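You operate a simulated robot arm through the tools that you are given. There is no shell and no other tool.

Carry out the task below with a simulated robot arm. There is one attempt and no reset: what you move stays moved.

TASK
Add 10 caps to the small black bin and stand it on PACKED.
Fine: the bin waits in the feeder tray with 10 caps: tray in, set the cap dial, push the pad once, tray out; bin to PACKED, then tray in; leave the other bins.

Only the result counts: the job must be done as asked and must still hold three seconds after the hand-in. Knocking over, shifting, dropping, spilling or breaking anything else fails it. A push-on lid holds only when it is set on centred and level and pressed home; a screw cap is set on level and turned clockwise until tight.

THE ROBOT
A 7-joint arm with a two-finger parallel gripper, fixed in place. Base frame: the origin is at the foot of the arm, x ahead of it, y to its left, z up; the work surface is at about z = 0. Readings come in mm, degrees, newtons and seconds.
With the tool pointing down near the work surface it reaches from about 260 to 680 mm from the base axis. Its first joint turns from -166.0 to 166.0 degrees. Payload 2.5 kg.
The tool frame sits at the grasp point between the pads (the TCP): z along the fingers, y along the line on which they close. The tips reach 30 mm beyond it. Largest opening 94 mm; finger width 28, thickness 10; the body of the gripper, 50 by 96 mm, starts 55 mm behind the TCP.
Orientation is that of the tool frame in the base frame, as a unit quaternion [x, y, z, w]. With the fingers straight down and closing along the base's y, the tool's x points along the base's -x, its y along +y and its z along -z.

THE INTERFACE
- The arm moves only by the tool jog_arm. Its arguments are lists of equal length, an entry for each row: "delta_pos": the shift along the base's x, y, z in units of 20 mm (1.0 is 20 mm), a list of three; "rotation": the turn, a rotation vector about the base's x, y, z in units of 4 degrees (1.0 is 4 degrees), a list of three; "gripper": the opening, from 0 (shut) to 1 (fully open). In form: {"delta_pos": [[dx, dy, dz], ...], "rotation": [[wx, wy, wz], ...], "gripper": [gripper, ...]}. A call has 1 to 20 rows; each row shifts and turns the commanded pose from where the row before left it. A call with a number of a shift or a turn outside -1 to 1 is refused whole. Each row takes 0.2 s and may step no farther than 50 mm and 8.6 degrees from the row before; otherwise, or with a gripper value out of range, the whole call is refused. A pose out of reach is approached as far as the arm can. The call stops where the force on the tool passes 40 N (or 10 N more than at its start, if that is more) or the arm is blocked; 0.2 s more then pass. The fingers move at their own pace (about 72 mm/s each) and stop on an object; they squeeze with about 26 N. The grip force told is the motor's: it shows also when the fingers shut on nothing. Time passes only in rows, and 0.2 s behind the last, so rows that do not move let the fingers close. It gives the time, the measured TCP pose, the force on the tool (base axes), the opening and the grip force at its end, in the units of the frame above (readings bear some noise), with the torque about the TCP (base axes, N m) and any sound that the robot's microphone picked up, and new pictures: "show" is both (left out), scene, wrist or none.
- Cameras (640 x 400 px; columns grow to the right, rows downward): "scene" is fixed at [400.1, 650.9, 762.2]; the picture's right is [-0.97, -0.25, 0.00], its down [-0.17, 0.67, -0.72] and it looks along [0.18, -0.69, -0.70] (base axes); focal length 326 px, centre (320, 200). "wrist" rides on the gripper at [76, 14, -102] in the tool frame; the picture's right is [-0.18, 0.98, 0.00], its down [-0.75, -0.14, -0.64] and it looks along [-0.63, -0.12, 0.77] (tool axes); focal length 243 px, centre (320, 200).
- point_at(camera, pixels): for up to 12 pixels [column, row] of the newest picture of that camera ("zoom" is the newest enlarged one), the place [x, y, z] in the base frame of the surface seen there, good to about 2 mm. No time passes.
- enlarge(camera, box): a new picture of the part [left, top, right, bottom] of that camera's present view, enlarged. No time passes.
- finish_job(): hands the job in; it is judged then, once.

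Unless the task says otherwise, let go and move clear before handing in.

The tools are called after "Request:" by a JSON object that holds its "fn" and its "kwargs". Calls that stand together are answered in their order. jog_arm: Moves the arm, as the interface text tells. Its arguments: {"type":"object","properties":{"delta_pos":{"type":"array","items":{"type":"array","items":{"type":"number"}}},"rotation":{"type":"array","items":{"type":"array","items":{"type":"number"}}},"gripper":{"type":"array","items":{"type":"number"}},"show":{"type":"string","enum":["both","scene","wrist","none"]}},"required":["delta_pos","rotation","gripper"]} The other tools are called the same way: point_at (camera, pixels) gives the place of the surface under pixels of a picture; enlarge (camera, box) takes an enlarged picture of a part of a camera's view; finish_job () hands the job in.

At the start:

```text
t: 0.0
eef_pos: [538.1, -15.6, 436.1]
tool_rot: [0.0, 1.0, -0.001, 0.0]
wrist_force: [0.5, 0.4, 0.5]
wrist_torque: [0.02, -0.03, 0.0]
grip_width: 93.8
gripper_force: 0.2
```

scene: 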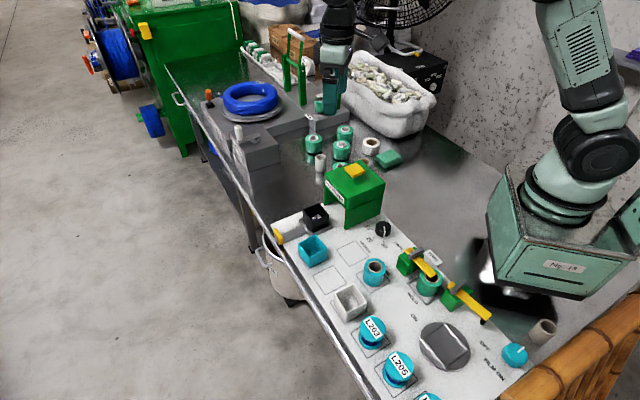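
wrist: 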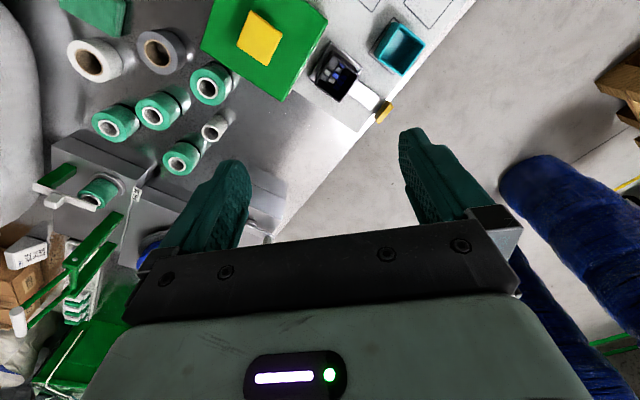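

The scene shows a white board with a green feeder (yellow pad on top, around pixel 352,180), a black bin in a tray at (315,215), and a dial at (383,230). I'll enlarge the views to read the labels and see the details.

Request:
{"fn": "enlarge", "kwargs": {"camera": "scene", "box": [260, 150, 420, 250]}}

Request:
{"fn": "enlarge", "kwargs": {"camera": "scene", "box": [260, 220, 560, 400]}}

Request:
{"fn": "enlarge", "kwargs": {"camera": "wrist", "box": [200, 0, 480, 175]}}

```text
4.00 times, centred on (340, 200) of scene
```

zoom: 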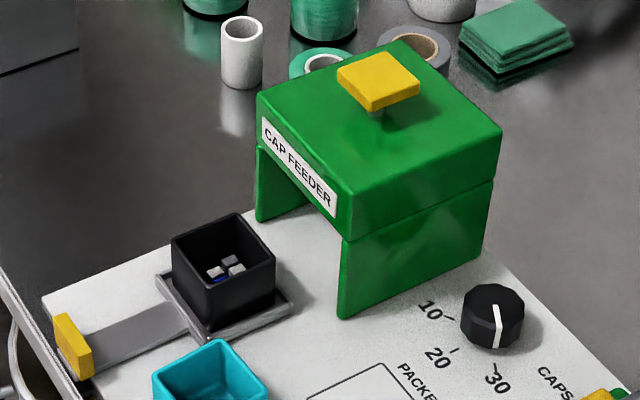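

```text
2.13 times, centred on (410, 310) of scene
```

zoom: 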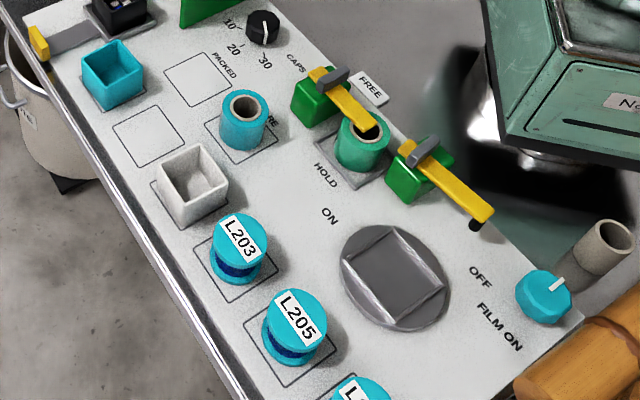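

```text
2.29 times, centred on (340, 88) of wrist
```

zoom: 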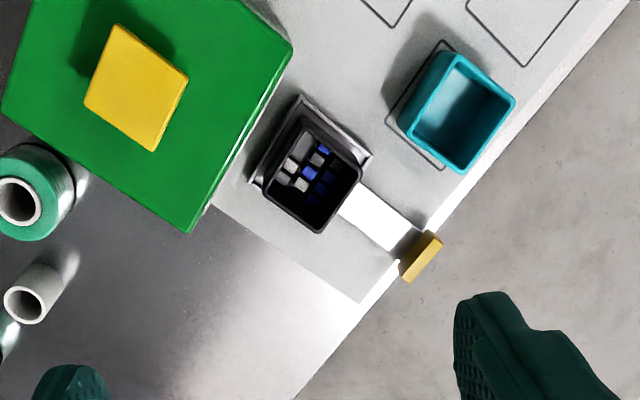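

The bin sits in the tray with some caps already in it. The tray has a yellow handle at the near edge, and the dial has marks at 10, 20 and 30. I'll measure these parts next.

Request:
{"fn": "point_at", "kwargs": {"camera": "wrist", "pixels": [[384, 112], [378, 118], [389, 105], [370, 98], [337, 71], [320, 97], [360, 72], [316, 75], [340, 42], [259, 38], [300, 100], [400, 45]]}}

Request:
{"fn": "enlarge", "kwargs": {"camera": "scene", "box": [350, 205, 430, 255]}}

Request:
{"fn": "point_at", "kwargs": {"camera": "scene", "pixels": [[383, 229], [279, 236], [316, 214], [353, 170], [368, 237], [374, 240], [384, 246], [354, 252], [312, 252], [328, 280], [375, 273], [350, 302]]}}

```text
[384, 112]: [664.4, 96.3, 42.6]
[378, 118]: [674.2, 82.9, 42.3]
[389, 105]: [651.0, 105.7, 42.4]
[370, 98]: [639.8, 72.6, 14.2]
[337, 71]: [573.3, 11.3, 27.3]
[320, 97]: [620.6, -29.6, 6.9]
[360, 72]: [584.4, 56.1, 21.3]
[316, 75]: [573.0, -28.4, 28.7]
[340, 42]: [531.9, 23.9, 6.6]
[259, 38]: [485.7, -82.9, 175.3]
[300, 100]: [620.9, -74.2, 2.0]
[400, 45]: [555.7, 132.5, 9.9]
```

```text
8.00 times, centred on (390, 230) of scene
```

zoom: 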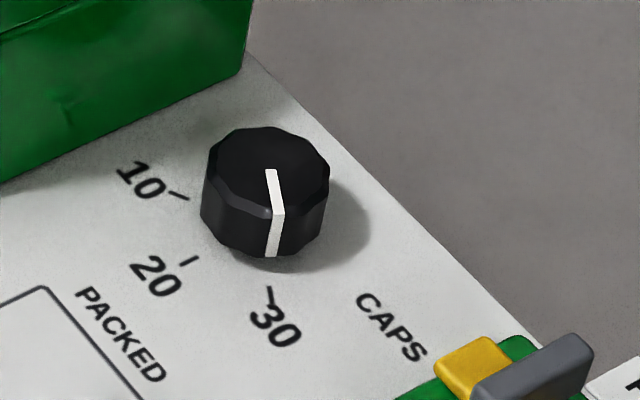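

```text
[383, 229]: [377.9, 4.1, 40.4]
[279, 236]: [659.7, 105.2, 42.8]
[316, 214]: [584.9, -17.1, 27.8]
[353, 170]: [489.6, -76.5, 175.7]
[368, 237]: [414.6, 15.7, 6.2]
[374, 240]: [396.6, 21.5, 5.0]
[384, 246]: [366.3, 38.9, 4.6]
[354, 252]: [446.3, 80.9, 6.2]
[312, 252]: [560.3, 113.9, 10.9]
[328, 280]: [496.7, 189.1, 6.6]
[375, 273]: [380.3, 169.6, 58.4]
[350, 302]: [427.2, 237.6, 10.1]
```

The dial pointer currently points at 30. I'll measure the dial's centre, its ticks and the ends of its pointer from this zoom.

Request:
{"fn": "point_at", "kwargs": {"camera": "zoom", "pixels": [[271, 172], [278, 210], [272, 250], [180, 197], [172, 192], [188, 200], [185, 263], [195, 257], [268, 287], [272, 302], [210, 160], [325, 170]]}}

Request:
{"fn": "enlarge", "kwargs": {"camera": "scene", "box": [265, 190, 425, 290]}}

```text
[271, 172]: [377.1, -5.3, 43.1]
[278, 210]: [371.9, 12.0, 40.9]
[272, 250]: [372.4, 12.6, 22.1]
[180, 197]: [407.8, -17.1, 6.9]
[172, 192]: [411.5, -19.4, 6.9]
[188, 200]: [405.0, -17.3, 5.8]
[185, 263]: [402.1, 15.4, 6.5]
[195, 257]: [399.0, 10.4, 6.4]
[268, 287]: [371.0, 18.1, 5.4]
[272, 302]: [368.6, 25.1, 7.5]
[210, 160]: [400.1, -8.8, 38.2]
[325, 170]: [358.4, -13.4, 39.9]
```

```text
4.00 times, centred on (345, 240) of scene
```

zoom: 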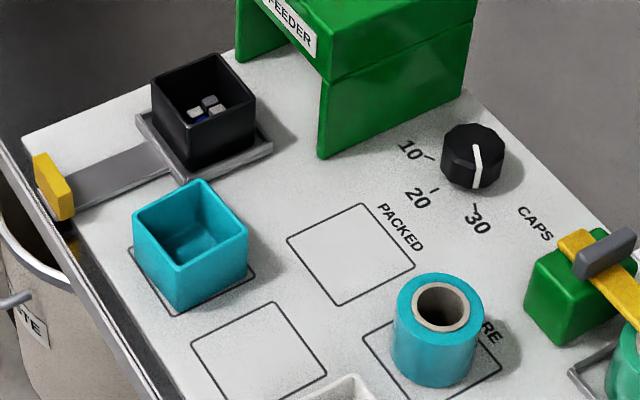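

Next I'll measure the feeder's outline, the tray, the bin and the PACKED square.

Request:
{"fn": "point_at", "kwargs": {"camera": "zoom", "pixels": [[320, 156], [460, 94], [322, 85], [462, 20], [238, 60], [363, 204], [413, 266], [338, 305], [288, 240], [352, 255], [440, 55], [300, 135]]}}

Request:
{"fn": "enlarge", "kwargs": {"camera": "scene", "box": [260, 190, 340, 240]}}

```text
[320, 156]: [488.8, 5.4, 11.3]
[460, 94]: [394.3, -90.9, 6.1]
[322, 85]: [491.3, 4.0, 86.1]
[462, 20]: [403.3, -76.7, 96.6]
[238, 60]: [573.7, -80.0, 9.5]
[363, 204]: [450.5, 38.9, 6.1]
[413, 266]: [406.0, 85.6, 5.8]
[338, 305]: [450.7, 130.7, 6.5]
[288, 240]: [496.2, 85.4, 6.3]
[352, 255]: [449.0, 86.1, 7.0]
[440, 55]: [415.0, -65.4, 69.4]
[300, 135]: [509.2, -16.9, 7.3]
```

```text
8.00 times, centred on (300, 215) of scene
```

zoom: 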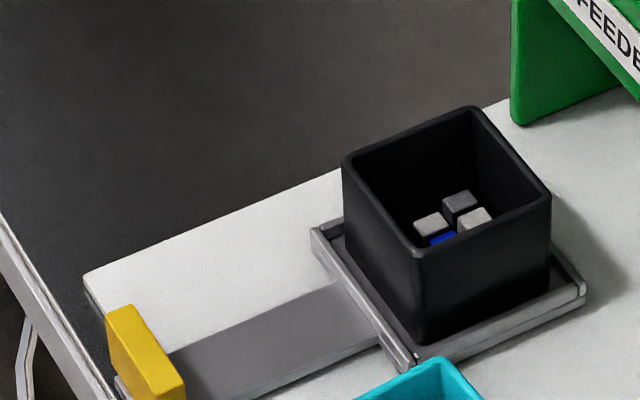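

The PACKED square is centred near (451, 85), and the board is turned 45° to the base. Next I'll measure the bin rim, the tray rim and the handle in this zoom.

Request:
{"fn": "point_at", "kwargs": {"camera": "zoom", "pixels": [[346, 160], [472, 110], [547, 197], [420, 253], [128, 308], [172, 380], [116, 315], [175, 392], [420, 335], [400, 360], [575, 293], [320, 235]]}}

Request:
{"fn": "point_at", "kwargs": {"camera": "scene", "pixels": [[404, 258], [408, 252], [418, 250], [432, 258], [414, 272], [375, 265], [353, 165], [345, 172], [363, 172], [354, 178], [355, 205], [340, 160]]}}

```text
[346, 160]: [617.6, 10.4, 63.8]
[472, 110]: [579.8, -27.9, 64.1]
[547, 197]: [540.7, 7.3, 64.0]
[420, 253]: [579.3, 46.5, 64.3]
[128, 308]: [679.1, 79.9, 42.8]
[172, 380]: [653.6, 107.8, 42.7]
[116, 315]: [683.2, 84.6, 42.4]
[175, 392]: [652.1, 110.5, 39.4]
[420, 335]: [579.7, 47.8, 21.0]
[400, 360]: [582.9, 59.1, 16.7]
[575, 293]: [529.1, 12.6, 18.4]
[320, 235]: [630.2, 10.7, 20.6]
```

```text
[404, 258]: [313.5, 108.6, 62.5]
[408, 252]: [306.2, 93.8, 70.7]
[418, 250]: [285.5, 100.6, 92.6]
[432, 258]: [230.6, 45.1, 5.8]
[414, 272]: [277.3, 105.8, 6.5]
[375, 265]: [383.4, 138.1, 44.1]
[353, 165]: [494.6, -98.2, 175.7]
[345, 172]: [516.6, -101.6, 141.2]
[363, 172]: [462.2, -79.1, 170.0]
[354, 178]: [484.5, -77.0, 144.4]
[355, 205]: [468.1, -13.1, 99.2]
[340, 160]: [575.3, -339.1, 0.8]
```

The handle is a plate about 37 mm wide and 8 mm thick, centred near (667, 95.5) with its top at z≈43. The bin is centred at (579, 9) with its rim at z=64. I'll move above the handle and turn the tool -45° so the fingers close along the tray's slide direction.

Request:
{"fn": "jog_arm", "kwargs": {"delta_pos": [[0.43, 0.37, -0.95], [0.43, 0.37, -0.95], [0.43, 0.37, -0.95], [0.43, 0.37, -0.95], [0.43, 0.37, -0.95], [0.43, 0.37, -0.95], [0.43, 0.37, -0.95], [0.43, 0.37, -0.95], [0.43, 0.37, -0.95], [0.43, 0.37, -0.95], [0.43, 0.37, -0.95], [0.43, 0.37, -0.95], [0.43, 0.37, -0.95], [0.43, 0.37, -0.95], [0.43, 0.37, -0.95], [0, 0, 0]], "rotation": [[0, 0, -0.75], [0, 0, -0.75], [0, 0, -0.75], [0, 0, -0.75], [0, 0, -0.75], [0, 0, -0.75], [0, 0, -0.75], [0, 0, -0.75], [0, 0, -0.75], [0, 0, -0.75], [0, 0, -0.75], [0, 0, -0.75], [0, 0, -0.75], [0, 0, -0.75], [0, 0, -0.75], [0, 0, 0]], "gripper": [0.5, 0.5, 0.5, 0.5, 0.5, 0.5, 0.5, 0.5, 0.5, 0.5, 0.5, 0.5, 0.5, 0.5, 0.5, 0.5]}}

```text
t: 3.4
eef_pos: [664.9, 94.9, 152.5]
tool_rot: [0.383, 0.924, 0.0, 0.0]
wrist_force: [0.5, 1.0, 0.3]
wrist_torque: [-0.04, 0.0, -0.01]
grip_width: 47.0
gripper_force: 0.1
```

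scene: 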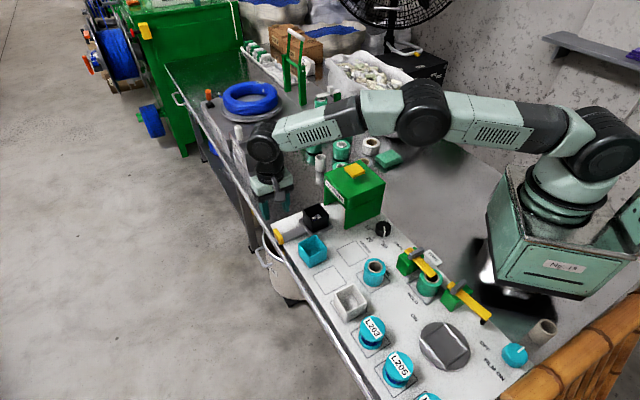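
wrist: 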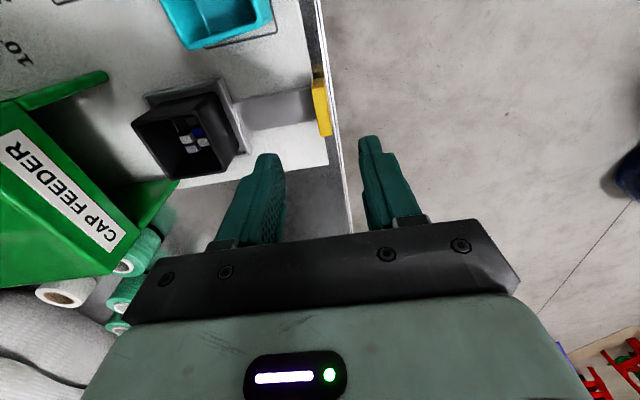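

The fingers straddle the handle, which is at wrist (321,107), and close along the slide axis. I'll measure the handle more closely before going down.

Request:
{"fn": "enlarge", "kwargs": {"camera": "wrist", "box": [240, 50, 400, 150]}}

```text
4.00 times, centred on (320, 100) of wrist
```

zoom: 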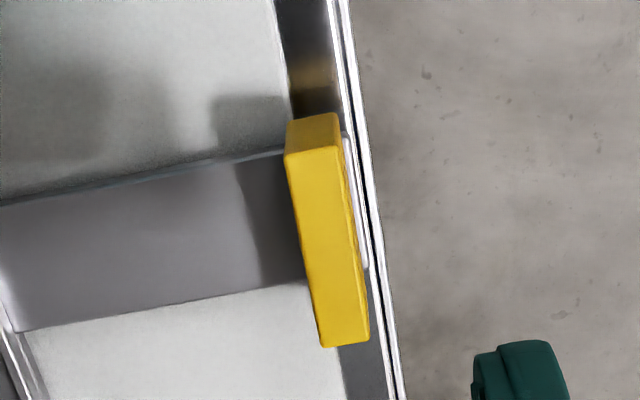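

Request:
{"fn": "point_at", "kwargs": {"camera": "zoom", "pixels": [[292, 158], [338, 152], [326, 340], [364, 335], [326, 250], [312, 135], [240, 220], [100, 240], [300, 118], [15, 320], [360, 200], [310, 60]]}}

```text
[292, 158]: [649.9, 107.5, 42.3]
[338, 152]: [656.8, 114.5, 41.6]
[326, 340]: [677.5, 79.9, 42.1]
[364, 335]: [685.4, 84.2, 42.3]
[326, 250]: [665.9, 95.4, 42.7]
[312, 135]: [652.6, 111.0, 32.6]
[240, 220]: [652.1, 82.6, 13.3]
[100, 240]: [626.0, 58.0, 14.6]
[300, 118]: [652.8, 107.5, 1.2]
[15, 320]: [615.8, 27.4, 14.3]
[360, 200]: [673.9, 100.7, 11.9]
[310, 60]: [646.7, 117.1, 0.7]
```

The handle's top centre is at about (667.4, 96.5, 42.5). I'll descend so the tips come to z≈18, above the tray bar at z≈14, and then close on the handle.

Request:
{"fn": "jog_arm", "kwargs": {"delta_pos": [[0.02, 0.01, -0.87], [0.02, 0.01, -0.87], [0.02, 0.01, -0.87], [0.02, 0.01, -0.87], [0.02, 0.01, -0.87], [0.02, 0.01, -0.87], [0, 0, 0], [0, 0, 0]], "rotation": [[0, 0, 0], [0, 0, 0], [0, 0, 0], [0, 0, 0], [0, 0, 0], [0, 0, 0], [0, 0, 0], [0, 0, 0]], "gripper": [0.5, 0.5, 0.5, 0.5, 0.5, 0.5, 0.5, 0.5]}}

```text
t: 5.2
eef_pos: [668.1, 96.9, 46.3]
tool_rot: [0.383, 0.924, 0.0, 0.0]
wrist_force: [-0.9, -0.2, 0.0]
wrist_torque: [-0.02, -0.01, -0.01]
grip_width: 47.0
gripper_force: 0.1
```

scene: 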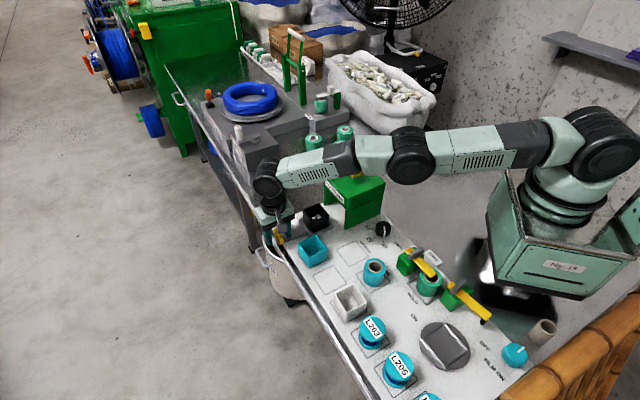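
wrist: 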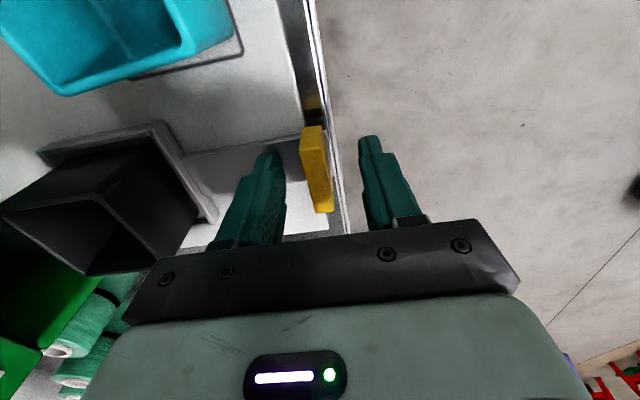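

The fingers straddle the handle (wrist pixel 316,170) with no force on the tool. I'll raise the tool slightly and close on the handle.

Request:
{"fn": "jog_arm", "kwargs": {"delta_pos": [[0, 0, 0.1], [0, 0, 0], [0, 0, 0], [0, 0, 0]], "rotation": [[0, 0, 0], [0, 0, 0], [0, 0, 0], [0, 0, 0]], "gripper": [0.2, 0.0, 0.0, 0.0]}}

```text
t: 6.2
eef_pos: [668.0, 95.9, 47.8]
tool_rot: [0.383, 0.924, -0.001, 0.0]
wrist_force: [-11.8, -7.9, 6.7]
wrist_torque: [0.16, 0.31, 0.08]
grip_width: 11.5
gripper_force: 45.0
```

scene: 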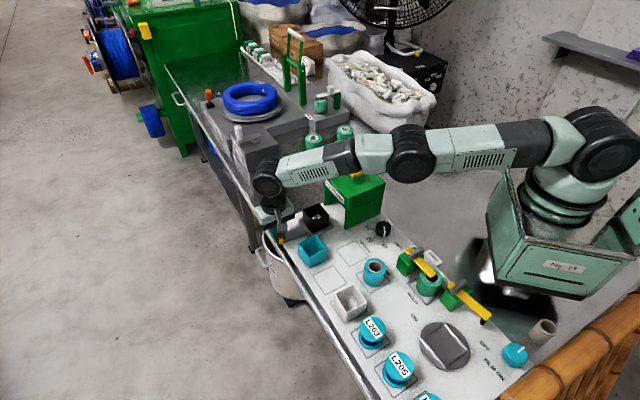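
wrist: 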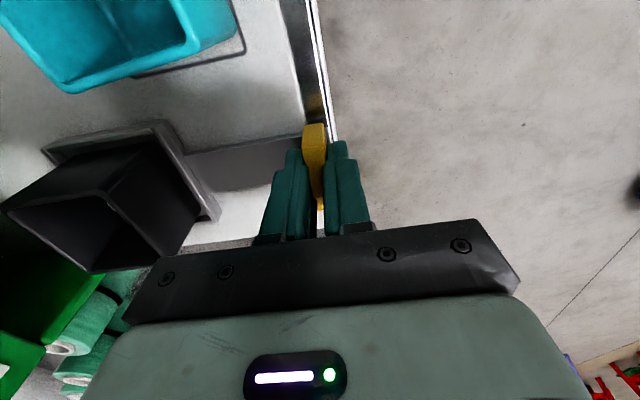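

The handle is held at 11.5 mm opening. I'll push the tray along its slide axis (-x, -y) toward the feeder.

Request:
{"fn": "jog_arm", "kwargs": {"delta_pos": [[-0.2, -0.2, 0], [-0.4, -0.4, 0], [-0.4, -0.4, 0], [-0.4, -0.4, 0], [-0.4, -0.4, 0], [-0.4, -0.4, 0], [-0.4, -0.4, 0], [-0.4, -0.4, 0], [-0.3, -0.3, 0], [-0.2, -0.2, 0]], "rotation": [[0, 0, 0], [0, 0, 0], [0, 0, 0], [0, 0, 0], [0, 0, 0], [0, 0, 0], [0, 0, 0], [0, 0, 0], [0, 0, 0], [0, 0, 0]], "gripper": [0, 0, 0, 0, 0, 0, 0, 0, 0, 0]}}

```text
t: 8.4
eef_pos: [597.8, 26.5, 47.8]
tool_rot: [0.383, 0.924, 0.001, 0.0]
wrist_force: [4.2, -4.4, -13.2]
wrist_torque: [-0.64, -0.71, 0.02]
grip_width: 11.6
gripper_force: 45.2
```

scene: 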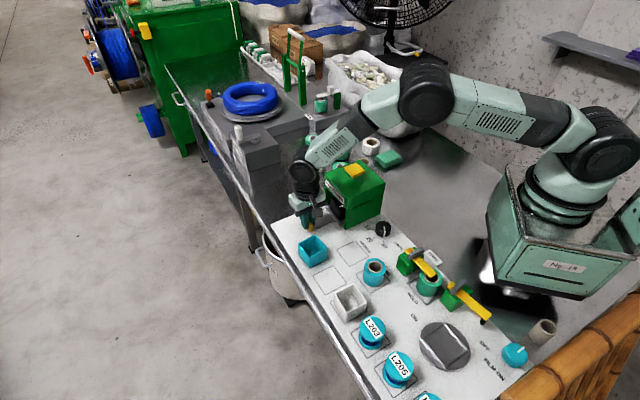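
wrist: 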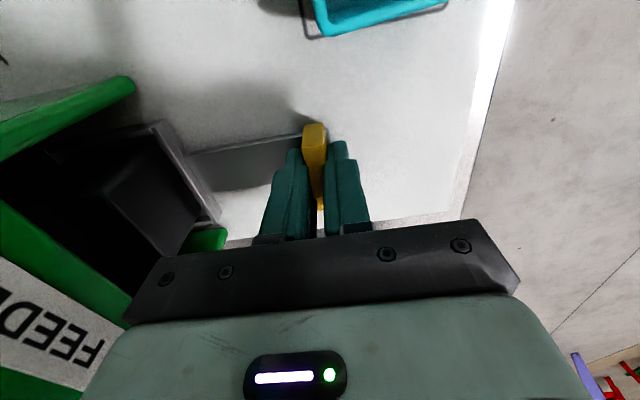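

The tray has moved about 99 mm and the bin is entering the feeder. I'll continue slowly to the end stop.

Request:
{"fn": "jog_arm", "kwargs": {"delta_pos": [[-0.2, -0.2, 0], [-0.2, -0.2, 0], [-0.2, -0.2, 0], [-0.2, -0.2, 0], [-0.15, -0.15, 0], [0, 0, 0]], "rotation": [[0, 0, 0], [0, 0, 0], [0, 0, 0], [0, 0, 0], [0, 0, 0], [0, 0, 0]], "gripper": [0, 0, 0, 0, 0, 0]}}

```text
t: 9.8
eef_pos: [578.3, 6.5, 48.7]
tool_rot: [0.383, 0.924, 0.0, 0.0]
wrist_force: [3.5, -6.4, -17.8]
wrist_torque: [-0.59, -0.73, 0.07]
grip_width: 11.5
gripper_force: 44.6
```

scene: 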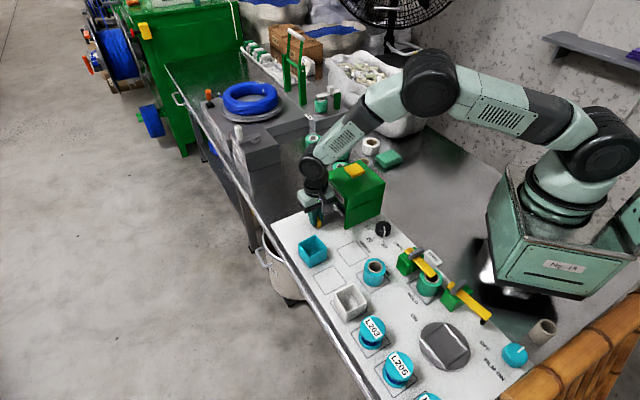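
wrist: 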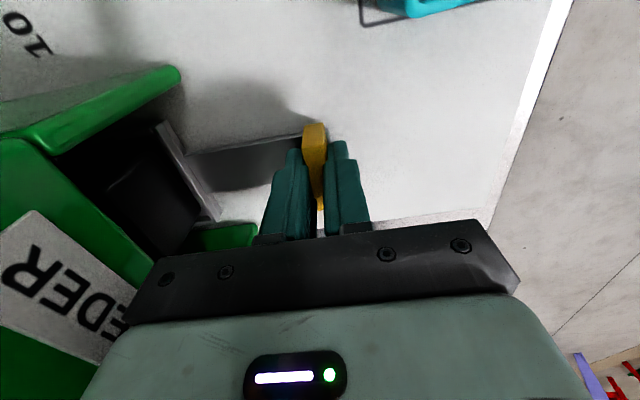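

The handle is now at about (578, 6.5), and the gripper body still has about 16 mm of room before the feeder face. I'll continue in small steps and watch the force for the end stop.

Request:
{"fn": "jog_arm", "kwargs": {"delta_pos": [[-0.1, -0.1, 0], [-0.1, -0.1, 0], [-0.1, -0.1, 0], [0, 0, 0]], "rotation": [[0, 0, 0], [0, 0, 0], [0, 0, 0], [0, 0, 0]], "gripper": [0, 0, 0, 0]}}

```text
t: 10.9
eef_pos: [575.6, 3.2, 48.9]
tool_rot: [0.383, 0.924, 0.002, 0.003]
wrist_force: [8.0, 2.1, -5.3]
wrist_torque: [0.0, 0.7, -0.03]
grip_width: 11.6
gripper_force: 44.4
stopped in row 4: the force on the tool passed its limit at 40 N (the readings are from after the stop); the commanded pose is now the measured one
```

scene: 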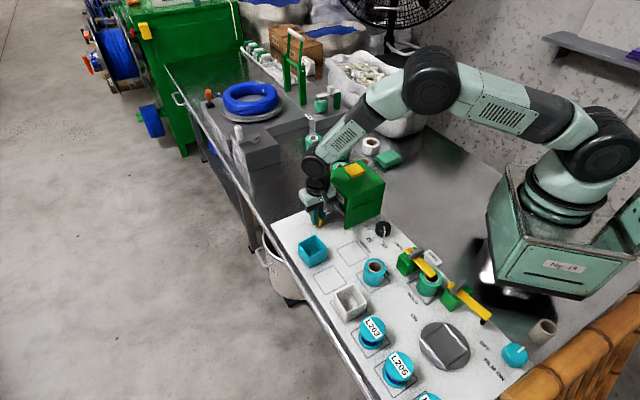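
wrist: 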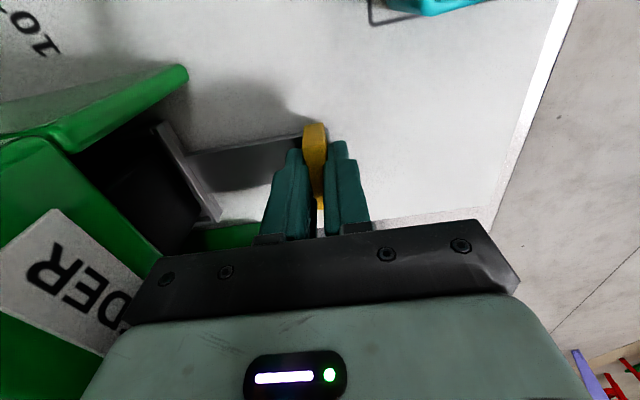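

The push stopped on the force limit after 131 mm of travel, which matches the bin being centred under the feeder. I'll release, rise and check that the tray is fully in.

Request:
{"fn": "jog_arm", "kwargs": {"delta_pos": [[0, 0, 0], [0, 0, 0], [0.2, 0.2, 0.5], [0.5, 0.5, 1], [0.5, 0.5, 1], [0.5, 0.5, 1], [0.5, 0.5, 1], [0.5, 0.5, 1], [0.5, 0.5, 1]], "rotation": [[0, 0, 0], [0, 0, 0], [0, 0, 0], [0, 0, 0], [0, 0, 0], [0, 0, 0], [0, 0, 0], [0, 0, 0], [0, 0, 0]], "gripper": [0.4, 0.4, 0.4, 0.4, 0.4, 0.4, 0.4, 0.4, 0.4]}}

```text
t: 12.9
eef_pos: [639.1, 68.1, 180.3]
tool_rot: [0.383, 0.924, 0.003, 0.003]
wrist_force: [-0.1, 0.0, 0.1]
wrist_torque: [0.0, 0.01, 0.0]
grip_width: 37.6
gripper_force: 0.0
```

scene: 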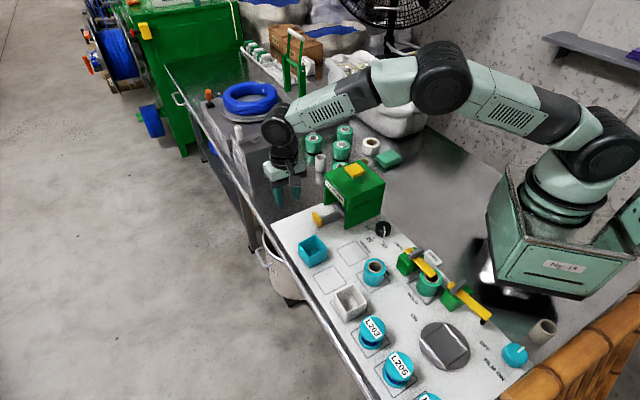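
wrist: 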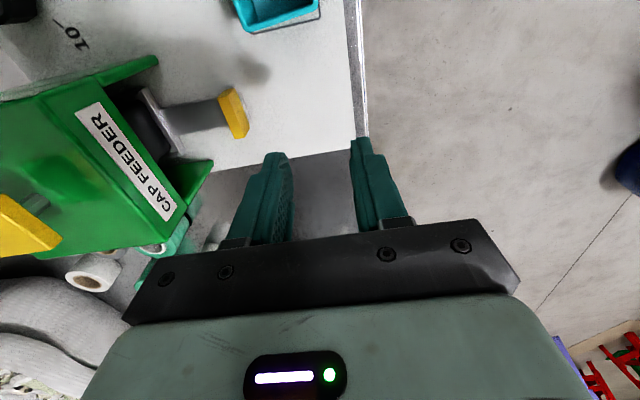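

The tray handle is in near wrist (232,112), but part of the tray rim still shows outside the opening. I'll zoom in to measure it.

Request:
{"fn": "enlarge", "kwargs": {"camera": "wrist", "box": [80, 50, 280, 175]}}

Request:
{"fn": "enlarge", "kwargs": {"camera": "scene", "box": [290, 150, 410, 225]}}

```text
3.20 times, centred on (180, 112) of wrist
```

zoom: 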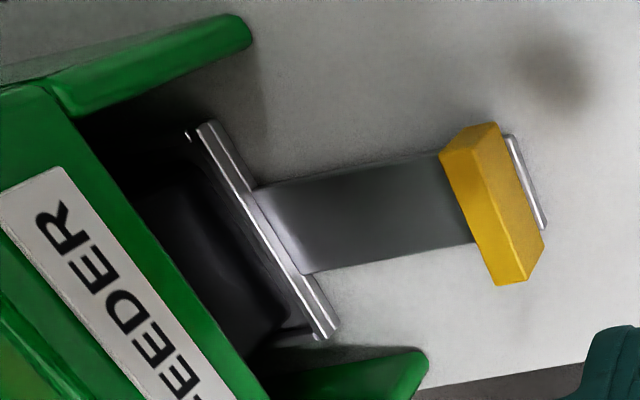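

```text
5.33 times, centred on (350, 188) of scene
```

zoom: 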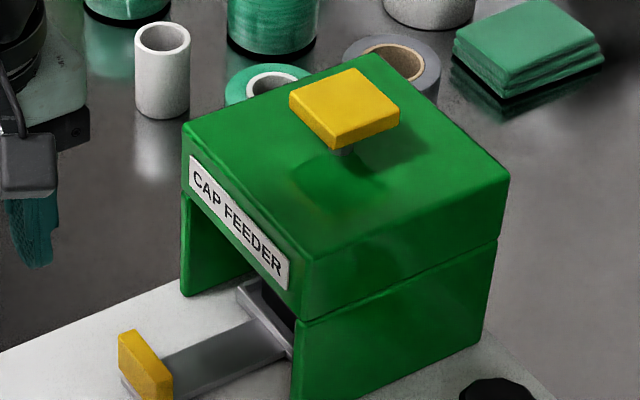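

Request:
{"fn": "point_at", "kwargs": {"camera": "zoom", "pixels": [[140, 350], [265, 320], [240, 285], [295, 390], [182, 180], [305, 300], [290, 97], [345, 68], [400, 112], [337, 142], [345, 105], [185, 290]]}}

Request:
{"fn": "enlarge", "kwargs": {"camera": "wrist", "box": [0, 30, 280, 230]}}

```text
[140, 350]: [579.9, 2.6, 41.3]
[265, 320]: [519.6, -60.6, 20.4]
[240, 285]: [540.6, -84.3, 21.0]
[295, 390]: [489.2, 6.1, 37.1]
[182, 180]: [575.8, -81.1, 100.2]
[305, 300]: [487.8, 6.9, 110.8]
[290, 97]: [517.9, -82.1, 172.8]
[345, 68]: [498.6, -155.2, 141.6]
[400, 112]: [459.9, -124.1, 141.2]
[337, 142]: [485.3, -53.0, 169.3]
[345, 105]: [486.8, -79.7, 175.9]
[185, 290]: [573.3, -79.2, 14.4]
```

```text
2.00 times, centred on (140, 130) of wrist
```

zoom: 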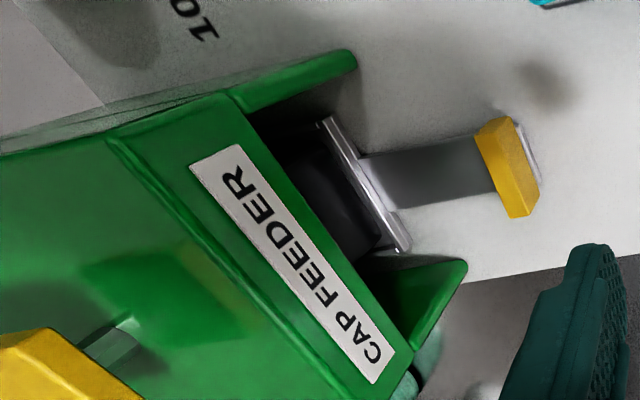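

The tray rim is inside the walls and the bin should be centred under the feeder. To be sure the stop was the tray's end and not the gripper body, I'll push again with closed fingers from outside the handle.

Request:
{"fn": "jog_arm", "kwargs": {"delta_pos": [[-0.333, -0.34, -0.945], [-0.333, -0.34, -0.945], [-0.333, -0.34, -0.945], [-0.333, -0.34, -0.945], [-0.333, -0.34, -0.945], [-0.333, -0.34, -0.945], [-0.333, -0.34, -0.945], [0, 0, 0]], "rotation": [[0, 0, 0], [0, 0, 0], [0, 0, 0], [0, 0, 0], [0, 0, 0], [0, 0, 0], [0, 0, 0], [0, 0, 0]], "gripper": [0, 0, 0, 0, 0, 0, 0, 0]}}

Request:
{"fn": "jog_arm", "kwargs": {"delta_pos": [[-0.1, -0.1, 0], [-0.1, -0.1, 0], [-0.1, -0.1, 0], [-0.1, -0.1, 0], [-0.1, -0.1, 0], [-0.1, -0.1, 0], [-0.1, -0.1, 0]], "rotation": [[0, 0, 0], [0, 0, 0], [0, 0, 0], [0, 0, 0], [0, 0, 0], [0, 0, 0], [0, 0, 0]], "gripper": [0, 0, 0, 0, 0, 0, 0]}}

```text
t: 14.7
eef_pos: [592.5, 21.0, 46.4]
tool_rot: [0.382, 0.924, 0.002, 0.002]
wrist_force: [0.8, 0.2, 0.5]
wrist_torque: [-0.02, 0.0, -0.03]
grip_width: 0.1
gripper_force: 26.0
```

scene: 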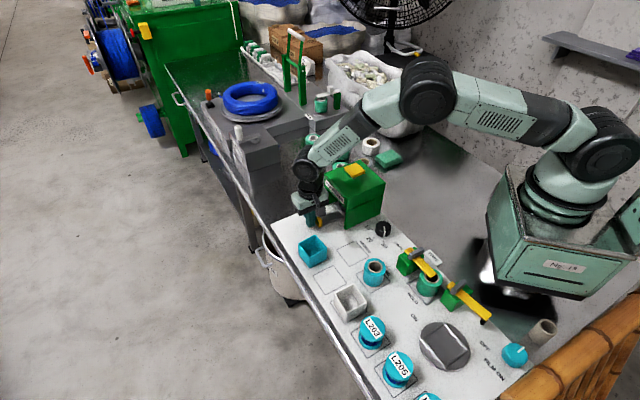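
wrist: 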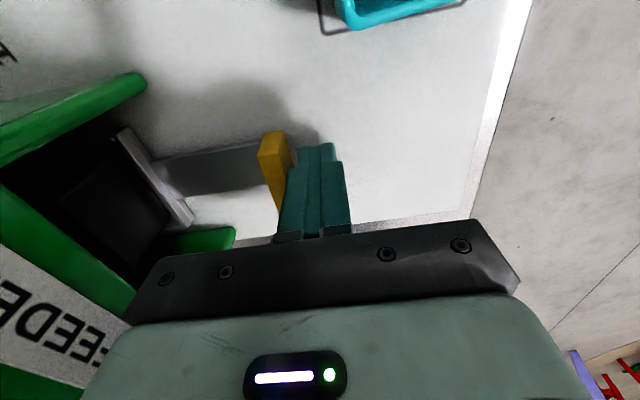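

```text
t: 15.9
eef_pos: [586.2, 15.4, 48.2]
tool_rot: [0.382, 0.924, 0.007, 0.008]
wrist_force: [4.1, 2.8, -3.5]
wrist_torque: [0.02, -0.09, -0.04]
grip_width: 0.0
gripper_force: 26.2
stopped in row 5: the force on the tool passed its limit at 44 N (the readings are from after the stop); the commanded pose is now the measured one
```

scene: 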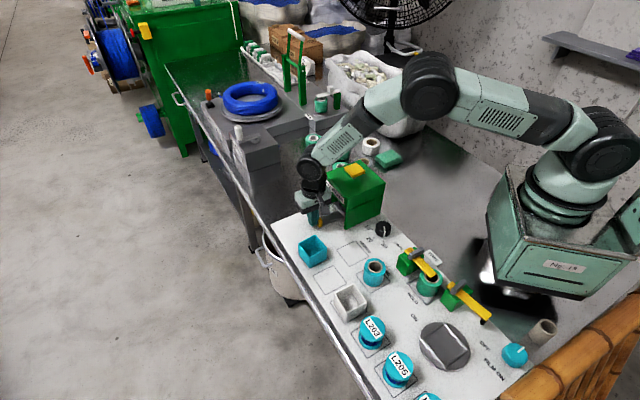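
wrist: 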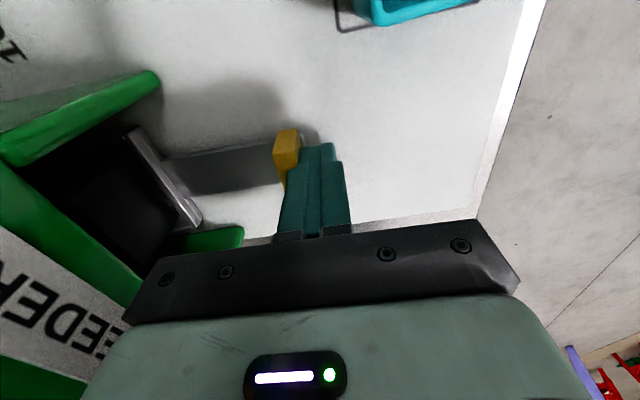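

The second push stopped at the same handle position, so the tray is at its end stop. Next I'll back off, rise clear, correct the slight tilt and travel over to the dial at about (378, -7) while turning the tool for the grip.

Request:
{"fn": "jog_arm", "kwargs": {"delta_pos": [[0.5, 0.5, 0.3], [0.2, 0.2, 1], [0, 0, 1], [0, 0, 1], [0, 0, 1], [0, 0, 1], [0, 0, 1], [0, 0, 1], [0, 0, 1], [-1, -0.17, 0.3], [-1, -0.17, 0.3], [-1, -0.17, 0], [-1, -0.17, 0], [-1, -0.17, 0], [-1, -0.17, 0], [-1, -0.17, 0], [-1, -0.17, 0], [-1, -0.17, 0], [-1, -0.17, 0], [-1, -0.17, 0]], "rotation": [[0, 0, 0], [-0.1, 0.29, 0], [0, 0, 0], [0, 0, 0], [0, 0, 0], [0, 0, 0], [0, 0, 1], [0, 0, 1], [0, 0, 1], [0, 0, 1], [0, 0, 1], [0, 0, 1], [0, 0, 1], [0, 0, 1], [0, 0, 1], [0, 0, 1], [0, 0, 1], [0, 0, 1], [0, 0, 1], [0, 0, 1]], "gripper": [0, 0, 0, 0, 0, 0, 0.7, 0.7, 0.7, 0.7, 0.7, 0.7, 0.7, 0.7, 0.7, 0.7, 0.7, 0.7, 0.7, 0.7]}}

```text
t: 20.1
eef_pos: [379.3, -9.6, 226.6]
tool_rot: [-0.097, 0.995, -0.001, -0.001]
wrist_force: [-0.9, -1.3, 0.3]
wrist_torque: [0.0, -0.03, -0.02]
grip_width: 65.6
gripper_force: 0.0
```

scene: 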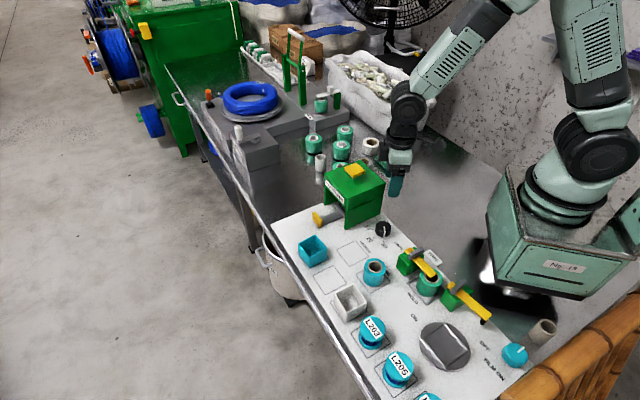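
wrist: 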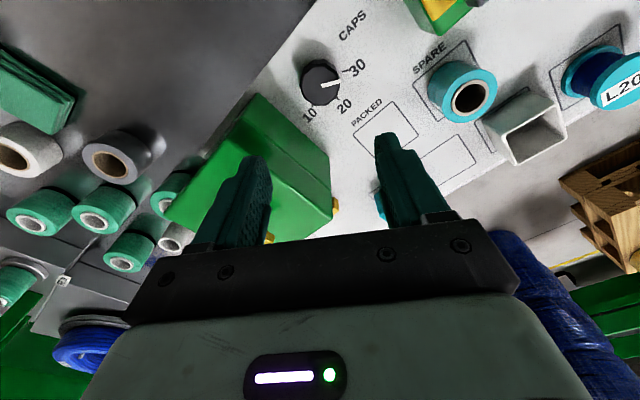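

The wrist view now shows the dial at (320,82) with its pointer near 30. I'll zoom in to measure the angles.

Request:
{"fn": "enlarge", "kwargs": {"camera": "wrist", "box": [272, 40, 384, 125]}}

```text
4.71 times, centred on (328, 82) of wrist
```

zoom: 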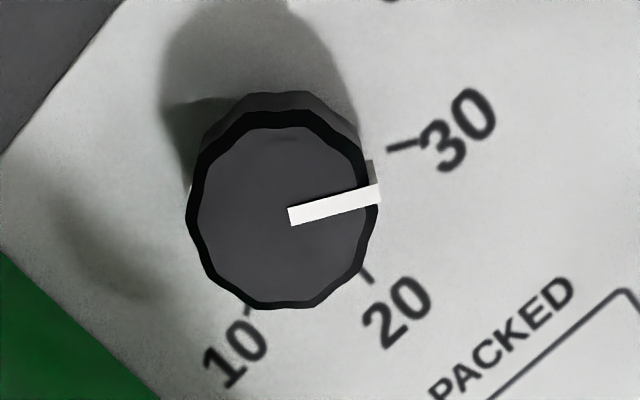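

Request:
{"fn": "point_at", "kwargs": {"camera": "zoom", "pixels": [[292, 217], [378, 194], [280, 215], [390, 150], [415, 143], [364, 272], [371, 284], [251, 307], [246, 318], [200, 205], [285, 300], [285, 132]]}}

```text
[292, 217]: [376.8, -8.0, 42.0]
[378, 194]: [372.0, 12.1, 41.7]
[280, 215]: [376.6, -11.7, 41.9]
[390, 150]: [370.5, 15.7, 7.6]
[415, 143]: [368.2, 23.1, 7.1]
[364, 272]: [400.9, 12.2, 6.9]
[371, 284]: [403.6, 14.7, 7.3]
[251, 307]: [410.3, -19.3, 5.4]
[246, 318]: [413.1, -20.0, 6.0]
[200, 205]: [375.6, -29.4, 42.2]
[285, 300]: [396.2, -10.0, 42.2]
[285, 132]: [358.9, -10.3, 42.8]
```

The ticks sit at about 105° (30), 45° (20) and -15° (10) around a centre near (378, -10), so the dial needs about -120°. I'll turn the tool +48° to pre-wind it and descend partway over the dial.

Request:
{"fn": "jog_arm", "kwargs": {"delta_pos": [[-0.06, -0.02, -0.5], [0, 0, -0.5], [0, 0, -0.5], [0, 0, -0.5], [0, 0, -0.5], [0, 0, -0.5], [0, 0, -0.5], [0, 0, -0.5], [0, 0, -0.5], [0, 0, -0.5], [0, 0, -0.5], [0, 0, -0.5], [0, 0, 0]], "rotation": [[0, 0, 1], [0, 0, 1], [0, 0, 1], [0, 0, 1], [0, 0, 1], [0, 0, 1], [0, 0, 1], [0, 0, 1], [0, 0, 1], [0, 0, 1], [0, 0, 1], [0, 0, 1], [0, 0, 0]], "gripper": [0.7, 0.7, 0.7, 0.7, 0.7, 0.7, 0.7, 0.7, 0.7, 0.7, 0.7, 0.7, 0.7]}}

```text
t: 22.9
eef_pos: [378.3, -9.7, 105.1]
tool_rot: [-0.494, 0.869, -0.002, -0.001]
wrist_force: [0.8, 0.1, -0.7]
wrist_torque: [0.0, -0.02, -0.01]
grip_width: 66.0
gripper_force: 0.0
```

scene: 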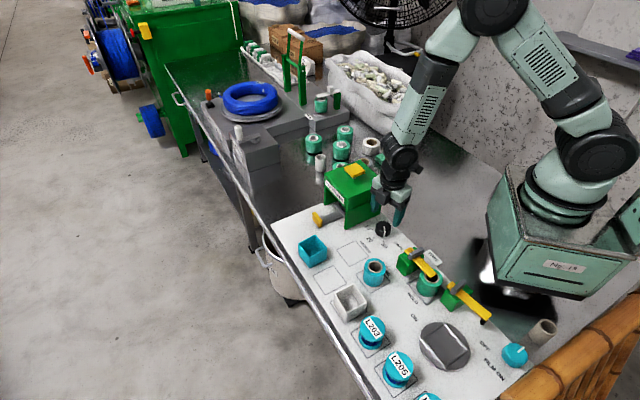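
wrist: 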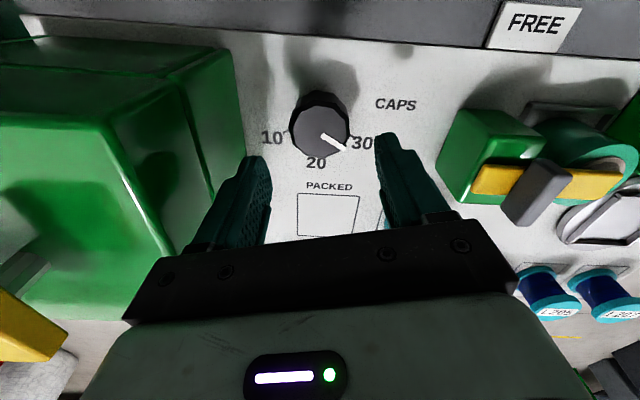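

The dial is centred between the open fingers (wrist pixel 320,130), and the feeder wall is clear of the left finger. I'll go straight down to z≈42.

Request:
{"fn": "jog_arm", "kwargs": {"delta_pos": [[0, 0, -0.45], [0, 0, -0.45], [0, 0, -0.45], [0, 0, -0.45], [0, 0, -0.45], [0, 0, -0.45], [0, 0, -0.45], [0, 0, 0]], "rotation": [[0, 0, 0], [0, 0, 0], [0, 0, 0], [0, 0, 0], [0, 0, 0], [0, 0, 0], [0, 0, 0], [0, 0, 0]], "gripper": [0.7, 0.7, 0.7, 0.7, 0.7, 0.7, 0.7, 0.7]}}

```text
t: 24.7
eef_pos: [378.4, -9.6, 42.9]
tool_rot: [-0.493, 0.87, -0.001, 0.0]
wrist_force: [-0.2, 0.0, 0.2]
wrist_torque: [0.0, 0.0, 0.0]
grip_width: 65.9
gripper_force: 0.1
```

scene: 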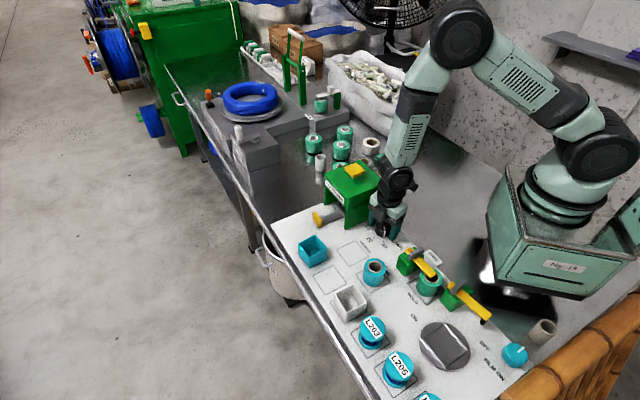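
wrist: 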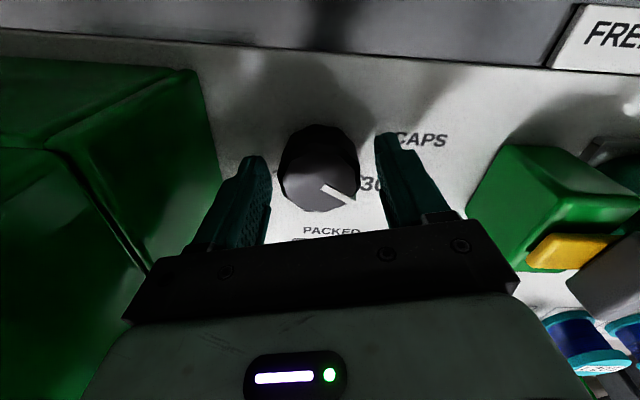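

The fingers sit either side of the dial with no contact force. I'll close on it.

Request:
{"fn": "jog_arm", "kwargs": {"delta_pos": [[0, 0, 0], [0, 0, 0], [0, 0, 0], [0, 0, 0]], "rotation": [[0, 0, 0], [0, 0, 0], [0, 0, 0], [0, 0, 0]], "gripper": [0.5, 0.35, 0.2, 0.2]}}

```text
t: 25.7
eef_pos: [379.0, -10.6, 42.3]
tool_rot: [-0.493, 0.87, -0.002, 0.0]
wrist_force: [2.1, -3.0, -3.6]
wrist_torque: [0.33, 0.36, -0.09]
grip_width: 44.5
gripper_force: 44.6
```

scene: 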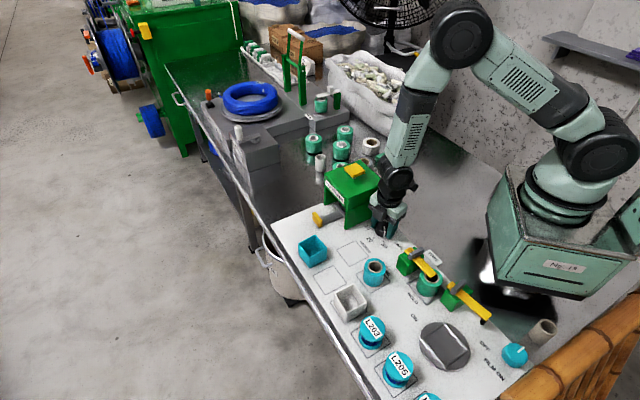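
wrist: 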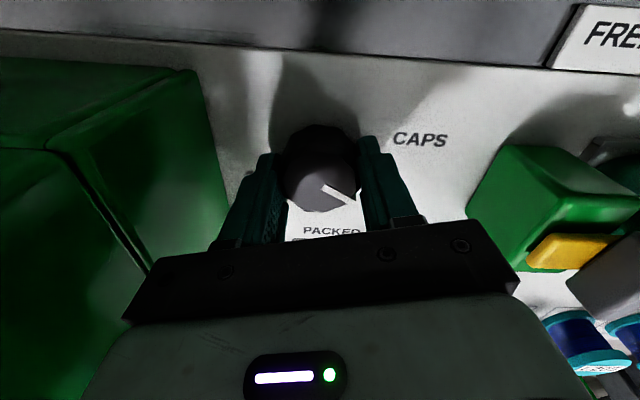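

The dial is gripped at 44.5 mm opening with little side force. I'll turn it clockwise by 60° first and check that the pointer follows.

Request:
{"fn": "jog_arm", "kwargs": {"delta_pos": [[0, 0, 0], [0, 0, 0], [0, 0, 0], [0, 0, 0], [0, 0, 0], [0, 0, 0], [0, 0, 0], [0, 0, 0], [0, 0, 0], [0, 0, 0], [0, 0, 0], [0, 0, 0], [0, 0, 0], [0, 0, 0], [0, 0, 0]], "rotation": [[0, 0, -1], [0, 0, -1], [0, 0, -1], [0, 0, -1], [0, 0, -1], [0, 0, -1], [0, 0, -1], [0, 0, -1], [0, 0, -1], [0, 0, -1], [0, 0, -1], [0, 0, -1], [0, 0, -1], [0, 0, -1], [0, 0, -1]], "gripper": [0.2, 0.2, 0.2, 0.2, 0.2, 0.2, 0.2, 0.2, 0.2, 0.2, 0.2, 0.2, 0.2, 0.2, 0.2]}}

```text
t: 28.9
eef_pos: [378.3, -11.1, 43.7]
tool_rot: [0.008, 1.0, -0.001, -0.001]
wrist_force: [7.9, -19.6, 10.7]
wrist_torque: [0.73, 0.72, 0.04]
grip_width: 44.7
gripper_force: 45.6
```

scene: 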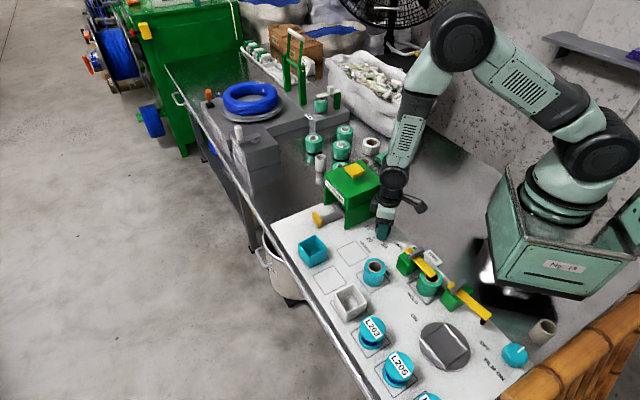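
wrist: 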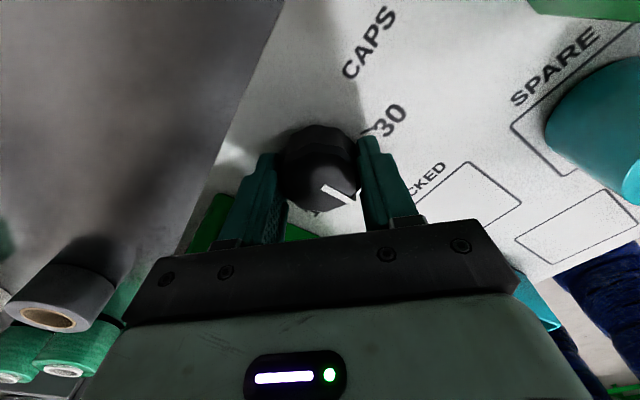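

The pointer turned with the gripper and should now be near 20. There is about 20 N of side force along -y, so I'll shift slightly to relieve it and turn the remaining 60°.

Request:
{"fn": "jog_arm", "kwargs": {"delta_pos": [[0.02, -0.06, 0], [0, 0, 0], [0, 0, 0], [0, 0, 0], [0, 0, 0], [0, 0, 0], [0, 0, 0], [0, 0, 0], [0, 0, 0], [0, 0, 0], [0, 0, 0], [0, 0, 0], [0, 0, 0], [0, 0, 0], [0, 0, 0], [0, 0, 0]], "rotation": [[0, 0, 0], [0, 0, -1], [0, 0, -1], [0, 0, -1], [0, 0, -1], [0, 0, -1], [0, 0, -1], [0, 0, -1], [0, 0, -1], [0, 0, -1], [0, 0, -1], [0, 0, -1], [0, 0, -1], [0, 0, -1], [0, 0, -1], [0, 0, -1]], "gripper": [0.2, 0.2, 0.2, 0.2, 0.2, 0.2, 0.2, 0.2, 0.2, 0.2, 0.2, 0.2, 0.2, 0.2, 0.2, 0.2]}}

```text
t: 32.3
eef_pos: [378.6, -10.6, 43.9]
tool_rot: [0.507, 0.862, -0.001, -0.002]
wrist_force: [-8.4, -15.1, 14.0]
wrist_torque: [0.88, -0.3, 0.03]
grip_width: 44.5
gripper_force: 44.7
```

scene: 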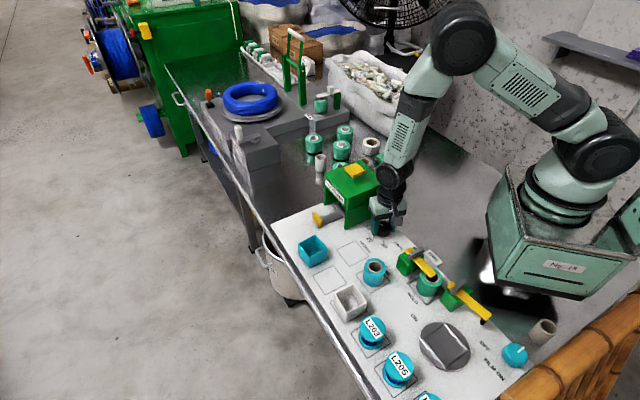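
wrist: 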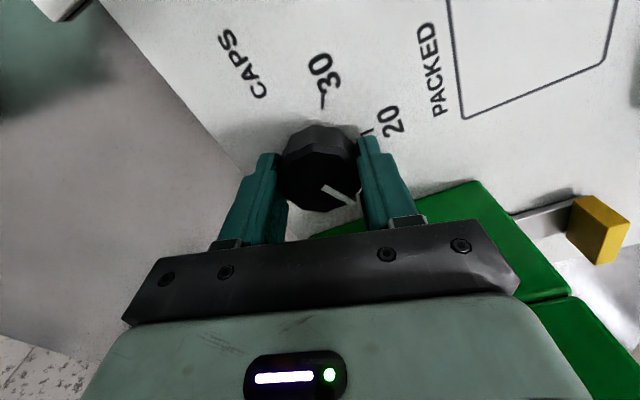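

The full 120° turn is done. I'll open, lift straight up and check the pointer against the 10 mark.

Request:
{"fn": "jog_arm", "kwargs": {"delta_pos": [[0, 0, 0], [0, 0, 0], [0, 0, 0.5], [0, 0, 1], [0, 0, 1], [0, 0, 1], [0, 0, 1], [0, 0, 1], [0, 0, 1], [0, 0, 1], [0, 0, 1], [0, 0, 0.5]], "rotation": [[0, 0, 0], [0, 0, 0], [0, 0, 0], [0, 0, 0], [0, 0, 0], [0, 0, 0], [0, 0, 0], [0, 0, 0], [0, 0, 0], [0, 0, 0], [0, 0, 0], [0, 0, 0]], "gripper": [0.7, 0.7, 0.7, 0.7, 0.7, 0.7, 0.7, 0.7, 0.7, 0.7, 0.7, 0.7]}}

```text
t: 34.9
eef_pos: [378.4, -11.1, 222.6]
tool_rot: [0.506, 0.862, 0.0, 0.0]
wrist_force: [-0.6, 1.0, 0.4]
wrist_torque: [-0.02, 0.02, 0.01]
grip_width: 66.0
gripper_force: 0.1
```

scene: 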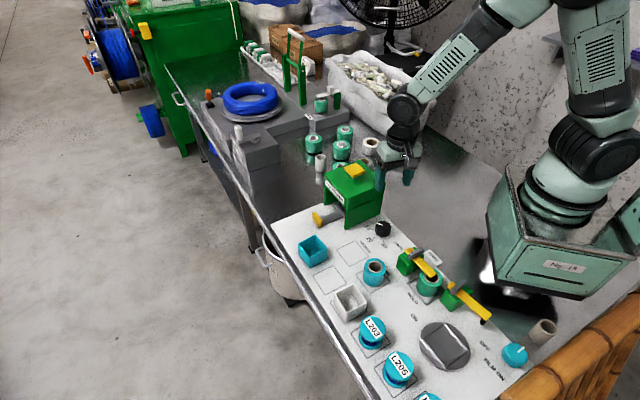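
wrist: 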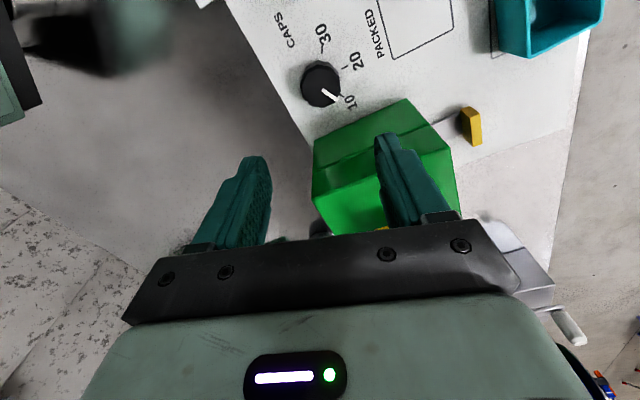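

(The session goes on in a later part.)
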